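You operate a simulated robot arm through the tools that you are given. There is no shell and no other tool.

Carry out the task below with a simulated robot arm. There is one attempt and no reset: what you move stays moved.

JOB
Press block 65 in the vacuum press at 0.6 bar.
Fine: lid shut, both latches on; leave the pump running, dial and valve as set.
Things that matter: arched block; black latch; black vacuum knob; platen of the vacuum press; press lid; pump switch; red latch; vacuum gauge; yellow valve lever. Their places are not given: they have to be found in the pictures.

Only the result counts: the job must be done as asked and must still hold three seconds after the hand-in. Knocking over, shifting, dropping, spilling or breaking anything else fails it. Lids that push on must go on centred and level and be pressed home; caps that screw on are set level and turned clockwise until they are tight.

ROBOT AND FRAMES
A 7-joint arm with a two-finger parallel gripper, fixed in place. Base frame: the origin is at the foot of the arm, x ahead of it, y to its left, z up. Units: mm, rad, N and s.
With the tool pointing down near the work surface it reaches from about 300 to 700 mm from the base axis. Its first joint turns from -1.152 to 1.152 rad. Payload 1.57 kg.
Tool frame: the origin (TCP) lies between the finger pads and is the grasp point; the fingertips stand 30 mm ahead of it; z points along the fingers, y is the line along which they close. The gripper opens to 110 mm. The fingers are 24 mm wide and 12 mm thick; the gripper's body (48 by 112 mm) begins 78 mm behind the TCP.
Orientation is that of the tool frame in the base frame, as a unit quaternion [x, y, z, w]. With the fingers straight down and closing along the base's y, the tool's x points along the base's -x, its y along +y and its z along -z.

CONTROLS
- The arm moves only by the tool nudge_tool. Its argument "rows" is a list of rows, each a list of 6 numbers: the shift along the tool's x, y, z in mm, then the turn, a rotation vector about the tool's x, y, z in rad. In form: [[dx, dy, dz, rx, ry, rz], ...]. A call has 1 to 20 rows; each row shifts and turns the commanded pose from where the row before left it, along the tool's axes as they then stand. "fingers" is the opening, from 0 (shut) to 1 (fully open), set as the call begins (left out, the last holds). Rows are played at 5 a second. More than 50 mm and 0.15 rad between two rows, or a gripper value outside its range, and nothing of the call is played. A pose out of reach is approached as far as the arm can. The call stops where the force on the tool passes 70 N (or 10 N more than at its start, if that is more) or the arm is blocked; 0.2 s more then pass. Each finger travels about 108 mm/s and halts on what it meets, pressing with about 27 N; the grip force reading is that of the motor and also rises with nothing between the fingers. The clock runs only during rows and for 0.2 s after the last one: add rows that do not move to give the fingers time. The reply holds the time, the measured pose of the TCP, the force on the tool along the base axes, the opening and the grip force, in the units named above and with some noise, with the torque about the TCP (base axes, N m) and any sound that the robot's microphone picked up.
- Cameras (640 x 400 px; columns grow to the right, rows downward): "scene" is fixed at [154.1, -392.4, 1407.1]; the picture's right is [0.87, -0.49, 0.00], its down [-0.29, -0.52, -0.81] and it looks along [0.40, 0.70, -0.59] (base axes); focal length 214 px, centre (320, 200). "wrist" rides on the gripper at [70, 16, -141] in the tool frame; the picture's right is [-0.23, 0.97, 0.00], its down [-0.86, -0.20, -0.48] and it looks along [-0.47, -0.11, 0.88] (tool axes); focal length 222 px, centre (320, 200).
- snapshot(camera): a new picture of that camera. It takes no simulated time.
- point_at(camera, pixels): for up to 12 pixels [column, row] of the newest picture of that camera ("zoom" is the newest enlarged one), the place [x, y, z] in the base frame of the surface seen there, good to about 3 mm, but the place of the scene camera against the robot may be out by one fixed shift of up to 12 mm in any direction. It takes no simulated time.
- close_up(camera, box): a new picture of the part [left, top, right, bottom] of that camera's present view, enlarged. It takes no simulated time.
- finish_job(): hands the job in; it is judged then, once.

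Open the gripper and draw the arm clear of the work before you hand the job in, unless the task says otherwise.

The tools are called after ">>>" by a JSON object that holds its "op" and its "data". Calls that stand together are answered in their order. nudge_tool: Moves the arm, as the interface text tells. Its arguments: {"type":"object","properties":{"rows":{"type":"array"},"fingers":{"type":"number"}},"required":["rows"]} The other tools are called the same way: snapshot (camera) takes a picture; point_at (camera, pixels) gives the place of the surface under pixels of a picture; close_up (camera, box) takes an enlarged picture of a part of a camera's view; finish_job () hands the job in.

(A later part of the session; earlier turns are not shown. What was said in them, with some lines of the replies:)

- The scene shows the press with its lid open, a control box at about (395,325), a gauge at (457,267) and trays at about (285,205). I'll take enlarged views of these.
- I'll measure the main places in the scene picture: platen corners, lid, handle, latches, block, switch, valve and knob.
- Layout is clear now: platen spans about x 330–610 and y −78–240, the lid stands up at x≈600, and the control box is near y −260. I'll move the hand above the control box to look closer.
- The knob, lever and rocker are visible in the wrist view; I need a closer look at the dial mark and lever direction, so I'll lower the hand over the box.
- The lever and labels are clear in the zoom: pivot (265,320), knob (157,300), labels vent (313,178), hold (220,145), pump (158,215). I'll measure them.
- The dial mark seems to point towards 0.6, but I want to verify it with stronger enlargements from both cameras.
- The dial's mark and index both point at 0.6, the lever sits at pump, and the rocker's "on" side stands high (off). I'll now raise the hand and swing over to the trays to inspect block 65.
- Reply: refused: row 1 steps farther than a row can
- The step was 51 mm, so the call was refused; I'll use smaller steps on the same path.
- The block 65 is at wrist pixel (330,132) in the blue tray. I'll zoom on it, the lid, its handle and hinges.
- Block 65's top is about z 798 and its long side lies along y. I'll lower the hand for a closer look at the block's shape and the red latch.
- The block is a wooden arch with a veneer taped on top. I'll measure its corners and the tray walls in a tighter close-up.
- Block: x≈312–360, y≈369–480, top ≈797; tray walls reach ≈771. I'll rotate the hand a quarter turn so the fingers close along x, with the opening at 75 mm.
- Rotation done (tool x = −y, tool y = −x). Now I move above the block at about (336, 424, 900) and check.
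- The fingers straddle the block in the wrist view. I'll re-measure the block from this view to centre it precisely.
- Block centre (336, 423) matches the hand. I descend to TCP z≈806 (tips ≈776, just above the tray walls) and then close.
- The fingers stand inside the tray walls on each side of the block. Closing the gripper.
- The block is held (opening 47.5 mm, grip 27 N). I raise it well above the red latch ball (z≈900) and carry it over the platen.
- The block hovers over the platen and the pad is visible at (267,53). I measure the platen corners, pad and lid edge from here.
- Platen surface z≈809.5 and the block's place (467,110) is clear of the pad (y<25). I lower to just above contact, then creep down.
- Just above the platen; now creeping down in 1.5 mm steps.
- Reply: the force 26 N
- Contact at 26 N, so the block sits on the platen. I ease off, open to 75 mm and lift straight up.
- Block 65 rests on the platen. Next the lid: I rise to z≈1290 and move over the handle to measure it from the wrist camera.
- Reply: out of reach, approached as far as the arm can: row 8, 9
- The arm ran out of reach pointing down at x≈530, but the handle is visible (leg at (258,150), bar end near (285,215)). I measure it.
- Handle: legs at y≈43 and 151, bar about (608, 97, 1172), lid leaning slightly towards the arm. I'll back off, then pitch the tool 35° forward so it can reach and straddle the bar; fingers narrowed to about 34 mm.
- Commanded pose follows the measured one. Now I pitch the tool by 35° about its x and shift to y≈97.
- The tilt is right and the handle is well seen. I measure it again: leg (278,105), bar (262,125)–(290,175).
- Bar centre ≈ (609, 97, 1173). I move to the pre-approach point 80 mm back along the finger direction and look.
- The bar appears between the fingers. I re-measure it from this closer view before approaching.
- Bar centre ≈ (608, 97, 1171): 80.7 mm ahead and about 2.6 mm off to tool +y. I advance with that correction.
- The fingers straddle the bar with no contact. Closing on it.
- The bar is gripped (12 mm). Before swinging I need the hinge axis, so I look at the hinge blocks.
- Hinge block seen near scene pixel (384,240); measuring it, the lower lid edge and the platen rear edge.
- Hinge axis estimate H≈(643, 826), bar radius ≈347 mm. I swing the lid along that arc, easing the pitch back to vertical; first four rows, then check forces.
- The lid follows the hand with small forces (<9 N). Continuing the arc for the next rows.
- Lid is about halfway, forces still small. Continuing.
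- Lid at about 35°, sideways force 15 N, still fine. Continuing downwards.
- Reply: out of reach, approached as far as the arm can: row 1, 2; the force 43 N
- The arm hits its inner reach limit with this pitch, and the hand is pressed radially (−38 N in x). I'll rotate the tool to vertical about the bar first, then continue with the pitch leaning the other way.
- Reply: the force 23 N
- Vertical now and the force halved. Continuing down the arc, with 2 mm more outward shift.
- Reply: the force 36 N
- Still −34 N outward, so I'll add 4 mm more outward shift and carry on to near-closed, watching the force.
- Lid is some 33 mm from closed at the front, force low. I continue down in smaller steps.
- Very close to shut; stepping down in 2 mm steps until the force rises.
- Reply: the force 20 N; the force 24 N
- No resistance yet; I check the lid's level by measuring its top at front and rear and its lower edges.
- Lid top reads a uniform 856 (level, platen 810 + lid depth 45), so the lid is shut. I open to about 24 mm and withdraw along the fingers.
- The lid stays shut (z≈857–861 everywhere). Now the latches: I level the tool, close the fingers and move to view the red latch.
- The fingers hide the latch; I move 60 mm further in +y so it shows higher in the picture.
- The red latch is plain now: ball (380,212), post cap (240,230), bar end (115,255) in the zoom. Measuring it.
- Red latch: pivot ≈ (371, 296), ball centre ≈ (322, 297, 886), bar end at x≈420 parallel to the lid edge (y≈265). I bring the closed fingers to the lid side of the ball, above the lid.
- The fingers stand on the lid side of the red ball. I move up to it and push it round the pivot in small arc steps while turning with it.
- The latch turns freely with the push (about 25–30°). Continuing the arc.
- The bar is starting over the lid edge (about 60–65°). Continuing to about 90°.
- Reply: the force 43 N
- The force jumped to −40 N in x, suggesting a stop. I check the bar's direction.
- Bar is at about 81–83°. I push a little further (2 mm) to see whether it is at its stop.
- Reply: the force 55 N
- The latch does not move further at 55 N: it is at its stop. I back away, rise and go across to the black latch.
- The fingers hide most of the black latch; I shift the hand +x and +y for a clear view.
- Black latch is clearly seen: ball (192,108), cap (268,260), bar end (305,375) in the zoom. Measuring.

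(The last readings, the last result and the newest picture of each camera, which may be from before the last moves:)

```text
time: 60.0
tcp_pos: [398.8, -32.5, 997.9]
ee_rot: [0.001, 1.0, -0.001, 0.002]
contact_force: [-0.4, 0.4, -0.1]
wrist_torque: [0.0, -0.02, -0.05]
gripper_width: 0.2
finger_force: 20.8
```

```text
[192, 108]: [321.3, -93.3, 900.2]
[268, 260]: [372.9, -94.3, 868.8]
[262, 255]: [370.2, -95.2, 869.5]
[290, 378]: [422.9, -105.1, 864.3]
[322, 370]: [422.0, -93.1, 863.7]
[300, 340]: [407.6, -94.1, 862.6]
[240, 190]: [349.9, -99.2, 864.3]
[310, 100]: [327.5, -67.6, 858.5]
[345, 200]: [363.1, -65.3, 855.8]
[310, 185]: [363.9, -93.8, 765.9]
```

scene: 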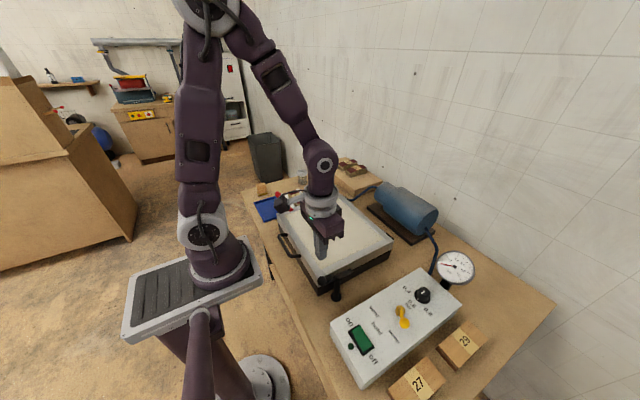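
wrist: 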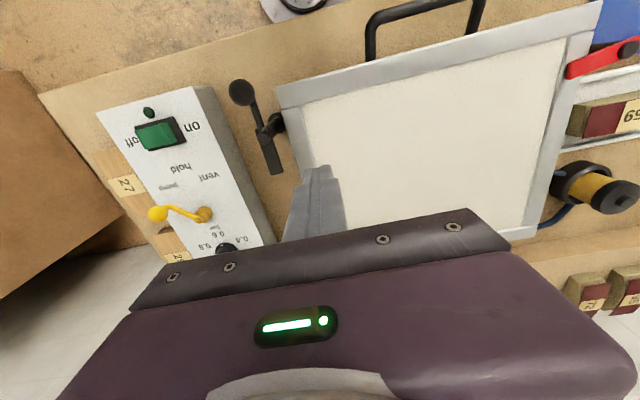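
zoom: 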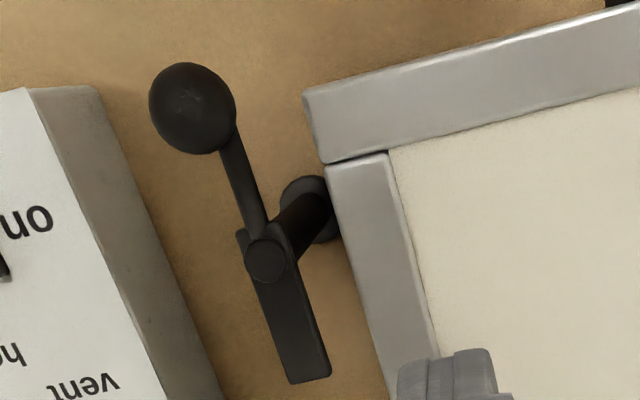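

Pivot ≈ (371.5, −96), ball centre ≈ (321.5, −97.5, 888). I bring the closed fingers to the lid side of this ball.

>>> {"op": "nudge_tool", "data": {"rows": [[26, -8, 0, 0, 0, 0], [26, -8, 0, 0, 0, 0], [25, -8, 0, 0, 0, 0], [0, 0, 32, 0, 0, 0], [0, 0, 32, 0, 0, 0], [0, 0, 28, 0, 0, 0], [0, 0, 0, 0, 0, 0]]}}

>>> {"op": "close_up", "data": {"camera": "scene", "box": [280, 220, 380, 310]}}

>>> {"op": "snapshot", "data": {"camera": "wrist"}}

```text
time: 61.6
tcp_pos: [322.3, -57.5, 903.6]
ee_rot: [0.0, 1.0, 0.0, 0.001]
contact_force: [0.5, 0.6, -0.3]
wrist_torque: [-0.01, 0.01, -0.02]
gripper_width: 0.2
finger_force: 21.7
```

```text
4.44 times, centred on (330, 265) of scene
```

zoom: 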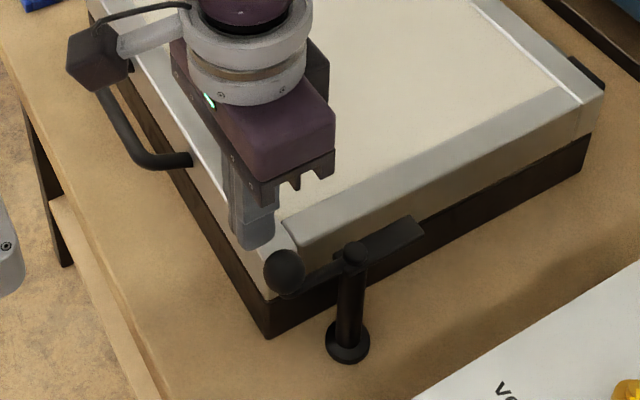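

```text
taken
```

wrist: 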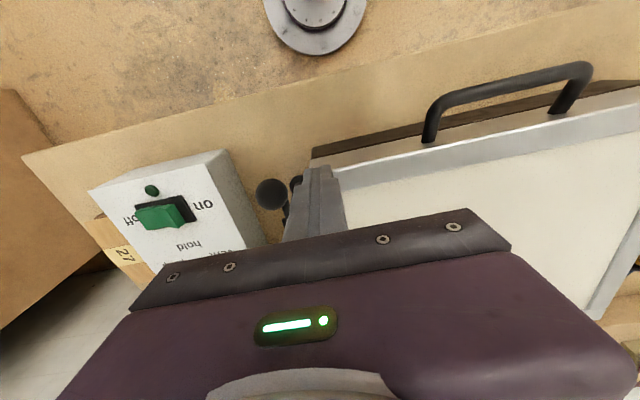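

In place beside the black ball. Now pushing it round the pivot the mirrored way, turning with it.

>>> {"op": "nudge_tool", "data": {"rows": [[0, -7, 0, 0, 0, 0], [0, -7, 0, 0, 0, 0], [2.91, -6.61, 0, 0, 0, -0.1309], [2.91, -6.61, 0, 0, 0, -0.1309], [2.91, -6.61, 0, 0, 0, -0.1309], [2.91, -6.61, 0, 0, 0, -0.1309], [2.91, -6.61, 0, 0, 0, -0.1309], [2.91, -6.61, 0, 0, 0, -0.1309], [0, 0, 0, 0, 0, 0]]}}

>>> {"op": "close_up", "data": {"camera": "scene", "box": [280, 220, 380, 310]}}

>>> {"op": "snapshot", "data": {"camera": "wrist"}}

```text
time: 63.6
tcp_pos: [316.4, -111.9, 905.1]
ee_rot: [-0.384, 0.923, -0.001, 0.003]
contact_force: [0.2, -0.4, -0.1]
wrist_torque: [0.04, 0.05, -0.01]
gripper_width: 0.3
finger_force: 21.5
```

```text
4.44 times, centred on (330, 265) of scene
```

zoom: 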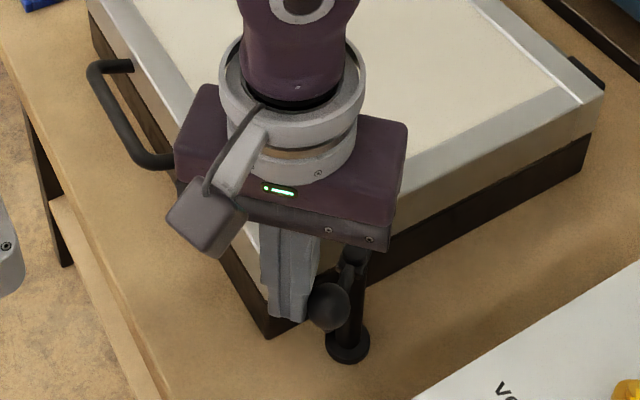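

```text
taken
```

wrist: 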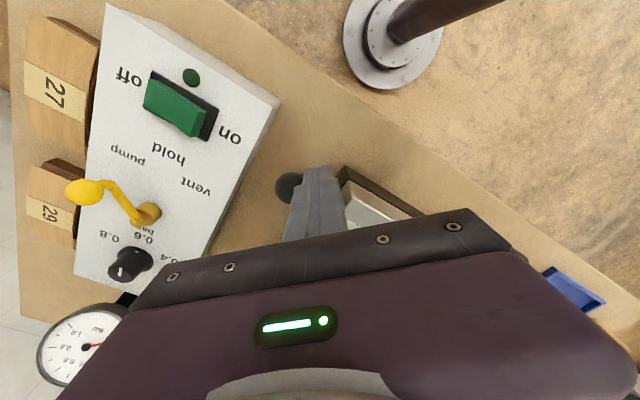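

The ball is moving ahead of the fingers as planned (about 45°). Continuing.

>>> {"op": "nudge_tool", "data": {"rows": [[2.91, -6.61, 0, 0, 0, -0.1309], [2.91, -6.61, 0, 0, 0, -0.1309], [2.91, -6.61, 0, 0, 0, -0.1309], [2.91, -6.61, 0, 0, 0, -0.1309], [2.91, -6.61, 0, 0, 0, -0.1309], [0, 0, 0, 0, 0, 0]]}}

>>> {"op": "close_up", "data": {"camera": "scene", "box": [280, 220, 380, 310]}}

>>> {"op": "snapshot", "data": {"camera": "wrist"}}

```text
time: 65.0
tcp_pos: [338.8, -140.5, 904.0]
ee_rot: [-0.66, 0.751, 0.0, 0.002]
contact_force: [-0.6, -1.1, -0.1]
wrist_torque: [0.01, 0.01, -0.01]
gripper_width: 0.0
finger_force: 21.2
```

```text
4.44 times, centred on (330, 265) of scene
```

zoom: 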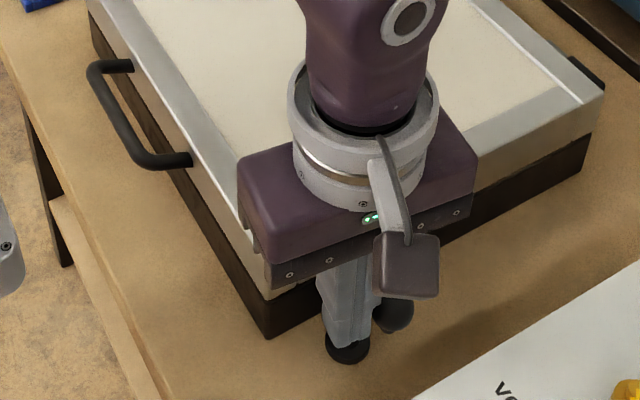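

```text
taken
```

wrist: 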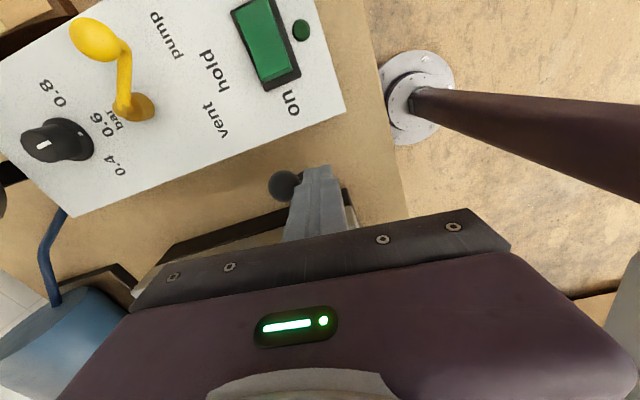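

About 82° with no resistance yet. One more arc step, then short pushes along the tangent till it stops.

>>> {"op": "nudge_tool", "data": {"rows": [[2.91, -6.61, 0, 0, 0, -0.1309], [0, -1.5, 0, 0, 0, 0], [0, 0, 0, 0, 0, 0]]}}

```text
time: 65.8
tcp_pos: [343.2, -145.1, 903.9]
ee_rot: [-0.706, 0.708, 0.0, -0.001]
contact_force: [-22.6, -1.8, -1.2]
wrist_torque: [-0.01, 0.39, -0.1]
gripper_width: 0.1
finger_force: 21.3
```

>>> {"op": "nudge_tool", "data": {"rows": [[0, -1.5, 0, 0, 0, 0], [0, -1.5, 0, 0, 0, 0], [0, 0, 0, 0, 0, 0]]}}

>>> {"op": "snapshot", "data": {"camera": "wrist"}}

```text
time: 66.6
tcp_pos: [344.9, -144.6, 904.8]
ee_rot: [-0.706, 0.708, 0.003, -0.003]
contact_force: [-39.5, -4.5, -10.6]
wrist_torque: [-0.04, 0.83, -0.23]
gripper_width: 0.1
finger_force: 21.2
```

```text
taken
```

wrist: 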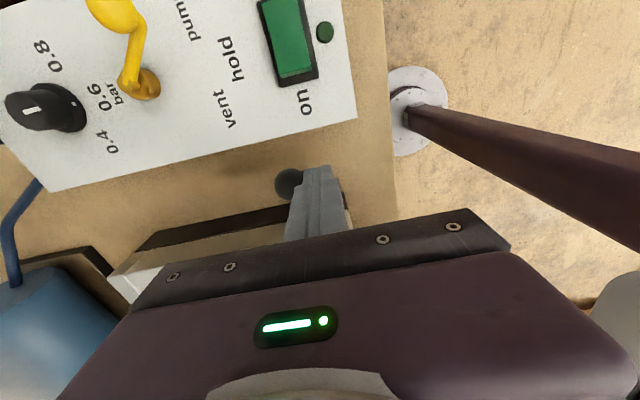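

Force rises steadily to 40 N, as with the red stop. One more 1.5 mm, then back away, rise and check both latches.

>>> {"op": "nudge_tool", "data": {"rows": [[0, -1.5, 0, 0, 0, 0], [0, 0, 0, 0, 0, 0]]}}

>>> {"op": "nudge_tool", "data": {"rows": [[0, 10, 0, 0, 0, 0], [0, 12, 0, 0, 0, 0], [0, 0, -40, 0, 0, 0], [0, 0, -40, 0, 0, 0], [0, -20, -20, 0, 0, 0], [30, -20, 0, 0, 0, 0], [30, -10, 0, 0, 0, 0], [30, 0, 0, 0, 0, 0], [20, 0, 0, 0, 0, 0], [0, 0, 0, 0, 0, 0]]}}

>>> {"op": "snapshot", "data": {"camera": "wrist"}}

>>> {"op": "snapshot", "data": {"camera": "scene"}}

>>> {"op": "close_up", "data": {"camera": "scene", "box": [260, 170, 400, 310]}}

```text
time: 67.2
tcp_pos: [344.5, -145.0, 904.1]
ee_rot: [-0.707, 0.707, 0.006, -0.005]
contact_force: [-46.5, -10.9, 1.3]
wrist_torque: [-0.17, 0.83, -0.29]
gripper_width: 0.0
finger_force: 21.1
```

```text
time: 69.4
tcp_pos: [378.5, -253.9, 1004.3]
ee_rot: [0.707, -0.707, 0.001, -0.001]
contact_force: [-0.1, -0.3, 0.5]
wrist_torque: [0.02, -0.02, 0.0]
gripper_width: 0.2
finger_force: 21.3
```

```text
taken
```

wrist: 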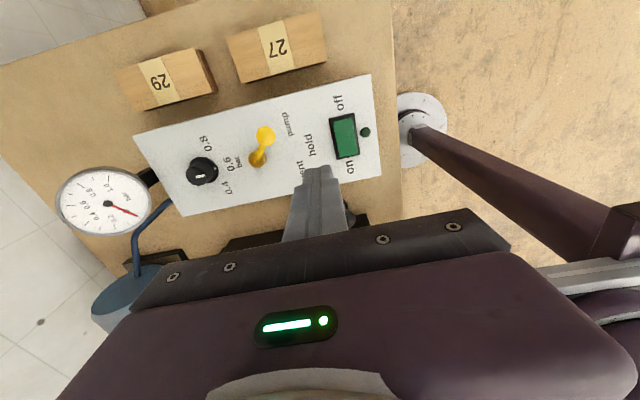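

```text
taken
```

scene: 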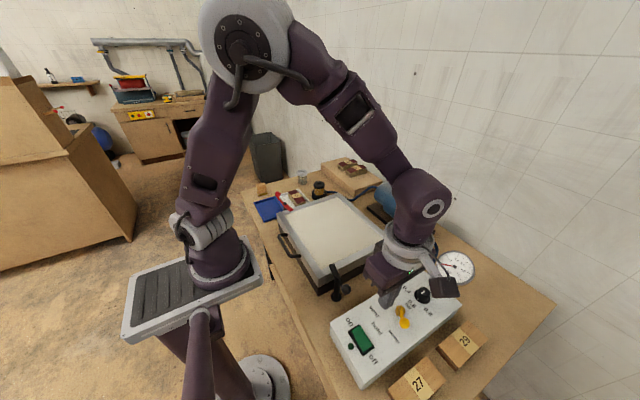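

```text
2.86 times, centred on (330, 240) of scene
```

zoom: 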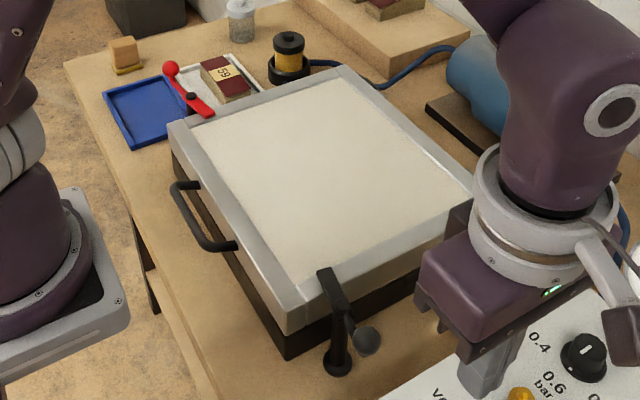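

Both latches now lie over the lid. Next the rocker: I enlarge and measure it in the current wrist view.

>>> {"op": "close_up", "data": {"camera": "wrist", "box": [300, 80, 400, 190]}}

>>> {"op": "point_at", "data": {"camera": "wrist", "pixels": [[345, 120], [345, 128], [345, 136], [345, 144], [346, 152], [347, 156], [330, 137], [359, 134], [365, 132], [350, 170]]}}

```text
3.64 times, centred on (350, 135) of wrist
```

zoom: 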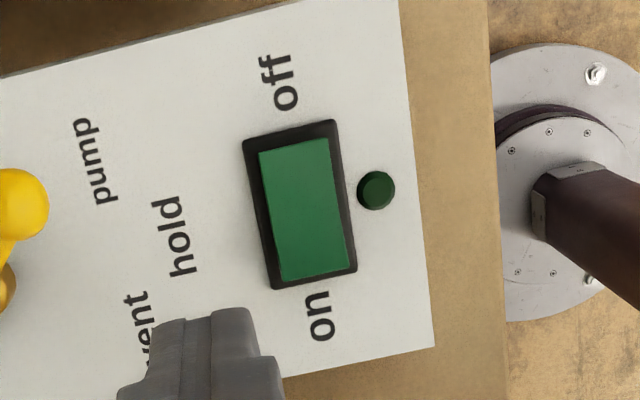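

```text
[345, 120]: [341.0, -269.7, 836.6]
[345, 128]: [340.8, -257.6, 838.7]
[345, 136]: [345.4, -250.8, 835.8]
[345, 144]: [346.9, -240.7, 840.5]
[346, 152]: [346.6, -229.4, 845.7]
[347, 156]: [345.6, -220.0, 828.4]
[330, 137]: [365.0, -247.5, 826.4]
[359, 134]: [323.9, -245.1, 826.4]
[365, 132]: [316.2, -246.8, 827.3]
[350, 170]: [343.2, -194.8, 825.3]
```

Rocker spans y −268…−223 with the "on" end high (z≈847 near y −226). I go above that end and come down to just over it.

>>> {"op": "nudge_tool", "data": {"rows": [[-16, 17, 0, 0, 0, 0], [-16, 17, 0, 0, 0, 0], [0, 0, 40, 0, 0, 0], [0, 0, 40, 0, 0, 0], [0, 0, 37, 0, 0, 0], [0, 0, 0, 0, 0, 0]]}}

>>> {"op": "close_up", "data": {"camera": "scene", "box": [320, 290, 420, 390]}}

```text
time: 70.8
tcp_pos: [346.5, -220.9, 886.2]
ee_rot: [0.707, -0.707, 0.001, -0.002]
contact_force: [0.2, 0.5, -0.1]
wrist_torque: [-0.01, -0.02, 0.03]
gripper_width: 0.1
finger_force: 21.1
```

```text
4.00 times, centred on (370, 340) of scene
```

zoom: 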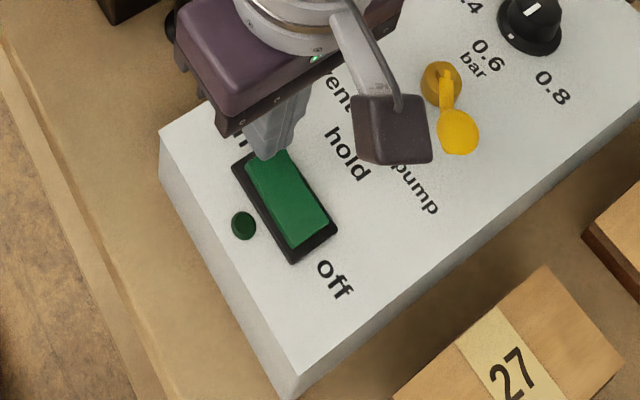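

The fingers hang over the "on" end. Pressing down gently in small steps.

>>> {"op": "nudge_tool", "data": {"rows": [[0, 0, 6, 0, 0, 0], [0, 0, 4, 0, 0, 0], [0, 0, 3, 0, 0, 0], [0, 0, 3, 0, 0, 0], [0, 0, 0, 0, 0, 0]]}}

>>> {"op": "close_up", "data": {"camera": "scene", "box": [320, 290, 420, 390]}}

```text
time: 72.0
tcp_pos: [346.2, -222.0, 870.6]
ee_rot: [0.707, -0.707, 0.002, -0.001]
contact_force: [-0.8, -0.3, 0.5]
wrist_torque: [0.03, 0.03, 0.0]
gripper_width: 0.0
finger_force: 21.6
heard: click
```

```text
4.00 times, centred on (370, 340) of scene
```

zoom: 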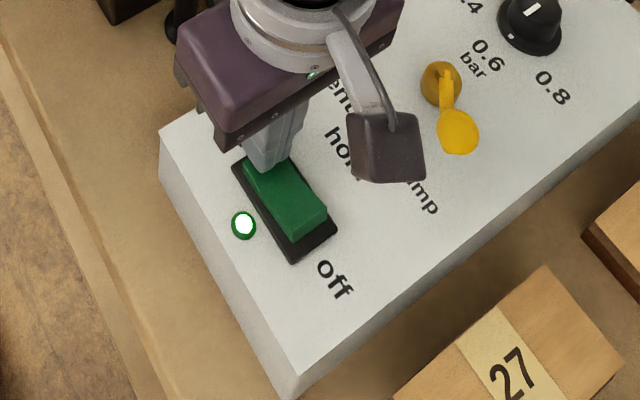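

The click was heard and the lamp is lit: pump on. I rise and move the hand away, then watch the gauge.

>>> {"op": "nudge_tool", "data": {"rows": [[0, 0, -20, 0, 0, 0], [0, 0, -40, 0, 0, 0], [0, 0, -45, 0, 0, 0], [0, 0, -45, 0, 0, 0], [0, 20, -30, 0, 0, 0], [-40, 0, -20, 0, 0, 0], [-40, 0, 0, 0, 0, 0], [-40, 0, 0, 0, 0, 0], [0, 0, 0, 0, 0, 0]], "fingers": 0.4}}

>>> {"op": "snapshot", "data": {"camera": "scene"}}

>>> {"op": "close_up", "data": {"camera": "scene", "box": [430, 245, 485, 290]}}

>>> {"op": "close_up", "data": {"camera": "scene", "box": [260, 170, 420, 370]}}

```text
time: 74.0
tcp_pos: [326.0, -100.5, 1069.7]
ee_rot: [-0.707, 0.707, -0.001, 0.001]
contact_force: [0.3, 0.9, 0.7]
wrist_torque: [0.02, 0.02, 0.01]
gripper_width: 44.0
finger_force: 0.0
```

```text
taken
```

scene: 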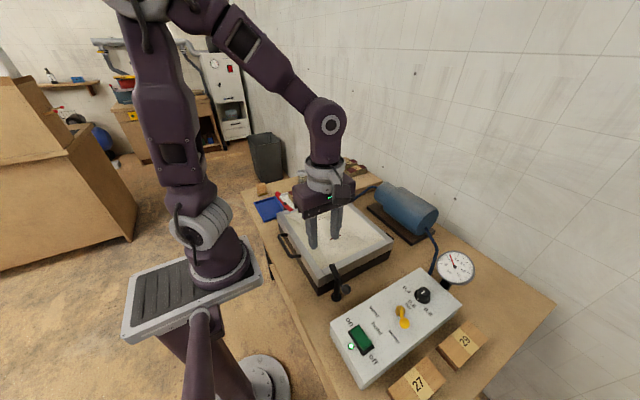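

```text
8.89 times, centred on (458, 268) of scene
```

zoom: 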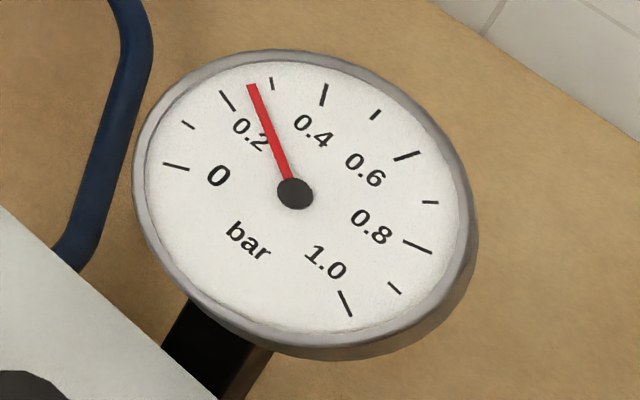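

```text
2.00 times, centred on (340, 270) of scene
```

zoom: 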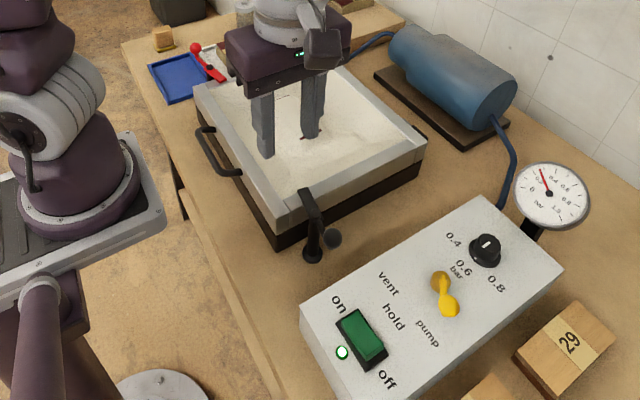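

The gauge climbs (≈0.25 bar). I wait while drawing the arm up and back, then read it again.

>>> {"op": "nudge_tool", "data": {"rows": [[0, 4, -30, 0, 0, 0], [0, 4, -30, 0, 0, 0], [0, 4, -30, 0, 0, 0], [-30, 0, -30, 0, 0, 0], [-30, 0, -30, 0, 0, 0], [-30, 0, -20, 0, 0, 0], [-30, 0, 0, 0, 0, 0], [0, 0, 0, 0, 0, 0], [0, 0, 0, 0, 0, 0], [0, 0, 0, 0, 0, 0], [0, 0, 0, 0, 0, 0], [0, 0, 0, 0, 0, 0], [0, 0, 0, 0, 0, 0], [0, 0, 0, 0, 0, 0], [0, 0, 0, 0, 0, 0], [0, 0, 0, 0, 0, 0], [0, 0, 0, 0, 0, 0], [0, 0, 0, 0, 0, 0], [0, 0, 0, 0, 0, 0], [0, 0, 0, 0, 0, 0]]}}

>>> {"op": "close_up", "data": {"camera": "scene", "box": [430, 245, 485, 290]}}

>>> {"op": "close_up", "data": {"camera": "scene", "box": [250, 170, 420, 310]}}

```text
time: 78.2
tcp_pos: [312.2, 16.2, 1239.8]
ee_rot: [0.707, -0.707, 0.001, -0.001]
contact_force: [0.3, 1.0, -0.1]
wrist_torque: [0.0, -0.02, 0.02]
gripper_width: 43.8
finger_force: 0.0
```

```text
8.89 times, centred on (458, 268) of scene
```

zoom: 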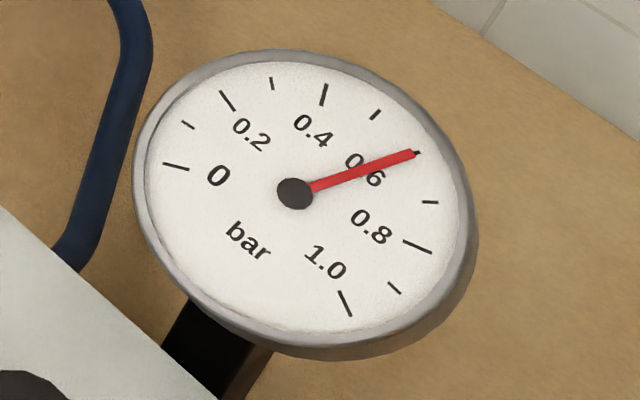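

```text
2.86 times, centred on (335, 240) of scene
```

zoom: 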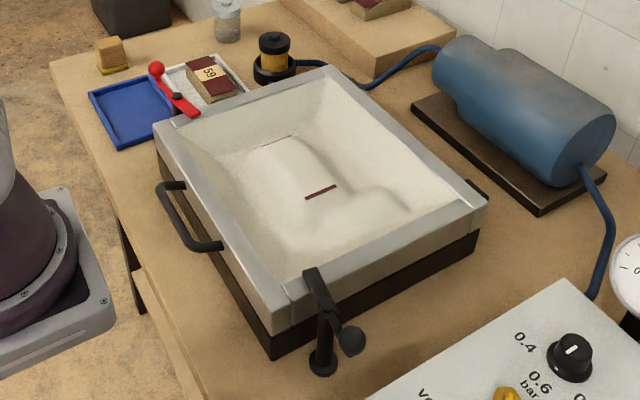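

The gauge reads 0.6 and the membrane has drawn down over the block. I wait several more seconds to make sure it holds there.

>>> {"op": "nudge_tool", "data": {"rows": [[0, 0, 0, 0, 0, 0], [0, 0, 0, 0, 0, 0], [0, 0, 0, 0, 0, 0], [0, 0, 0, 0, 0, 0], [0, 0, 0, 0, 0, 0], [0, 0, 0, 0, 0, 0], [0, 0, 0, 0, 0, 0], [0, 0, 0, 0, 0, 0], [0, 0, 0, 0, 0, 0], [0, 0, 0, 0, 0, 0], [0, 0, 0, 0, 0, 0], [0, 0, 0, 0, 0, 0], [0, 0, 0, 0, 0, 0], [0, 0, 0, 0, 0, 0], [0, 0, 0, 0, 0, 0], [0, 0, 0, 0, 0, 0], [0, 0, 0, 0, 0, 0], [0, 0, 0, 0, 0, 0], [0, 0, 0, 0, 0, 0], [0, 0, 0, 0, 0, 0]], "fingers": 1.0}}

>>> {"op": "close_up", "data": {"camera": "scene", "box": [430, 245, 485, 290]}}

>>> {"op": "snapshot", "data": {"camera": "scene"}}

>>> {"op": "snapshot", "data": {"camera": "wrist"}}

>>> {"op": "close_up", "data": {"camera": "scene", "box": [250, 180, 350, 250]}}

```text
time: 82.4
tcp_pos: [311.3, 15.8, 1240.5]
ee_rot: [0.707, -0.707, 0.001, -0.001]
contact_force: [0.5, -0.3, -0.4]
wrist_torque: [0.05, 0.02, 0.02]
gripper_width: 110.2
finger_force: 0.0
```

```text
8.89 times, centred on (458, 268) of scene
```

zoom: 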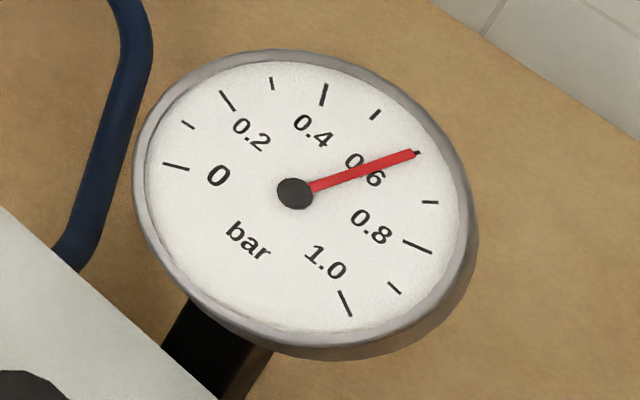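

```text
taken
```

scene: 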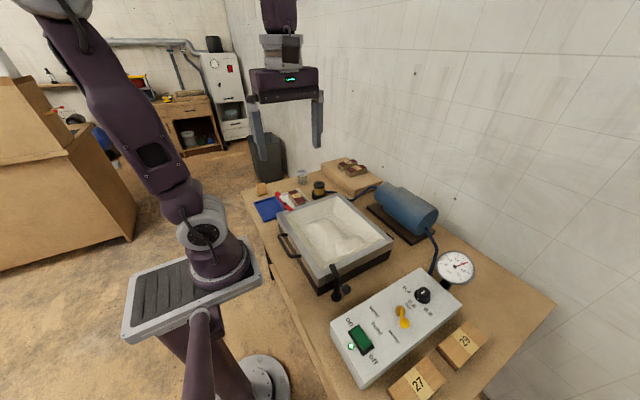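

```text
taken
```

wrist: 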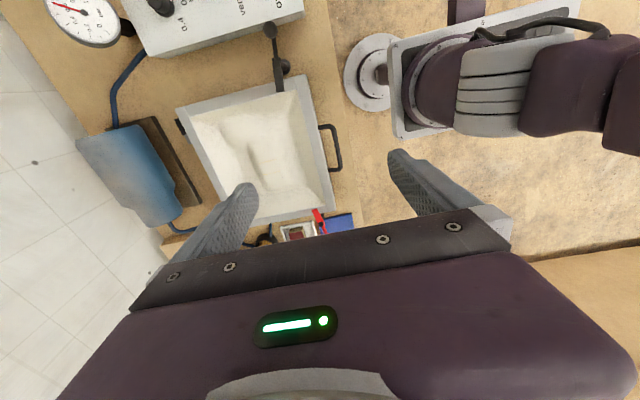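

```text
5.71 times, centred on (300, 215) of scene
```

zoom: 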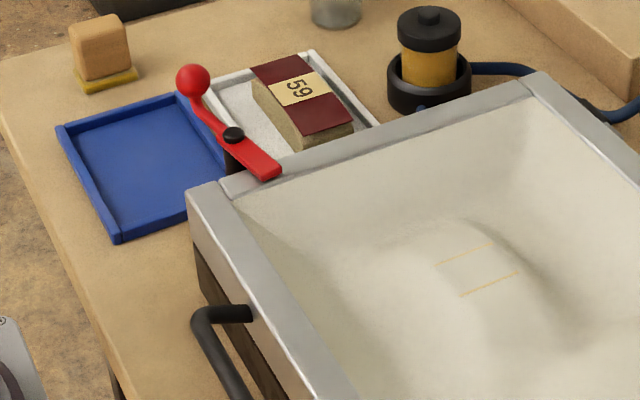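

The gauge holds steady at 0.6, the lamp is lit, the lid is shut with both latches over it, and the gripper is open and clear. I'm handing the job in.

>>> {"op": "finish_job", "data": {}}

```text
The job is handed in.
```

Block 65 is in the vacuum press at 0.6 bar, and I've handed the job in. The hand-in gave no verdict, so I don't know yet whether it passed.

- **Block:** it sits on the platen clear of the grey pad, and the membrane has drawn down over it.
- **Lid and latches:** the lid is level and shut. I pushed the red and black latches over it until each would go no further.
- **Pump:** it is running, with the lamp lit. The gauge rose to 0.6 bar and was still there about four seconds later.
- **Dial and valve:** the dial was already at 0.6 and the valve at pump, so I didn't touch either.

The gripper is open and the arm is clear of the work. I saw nothing else knocked or moved.
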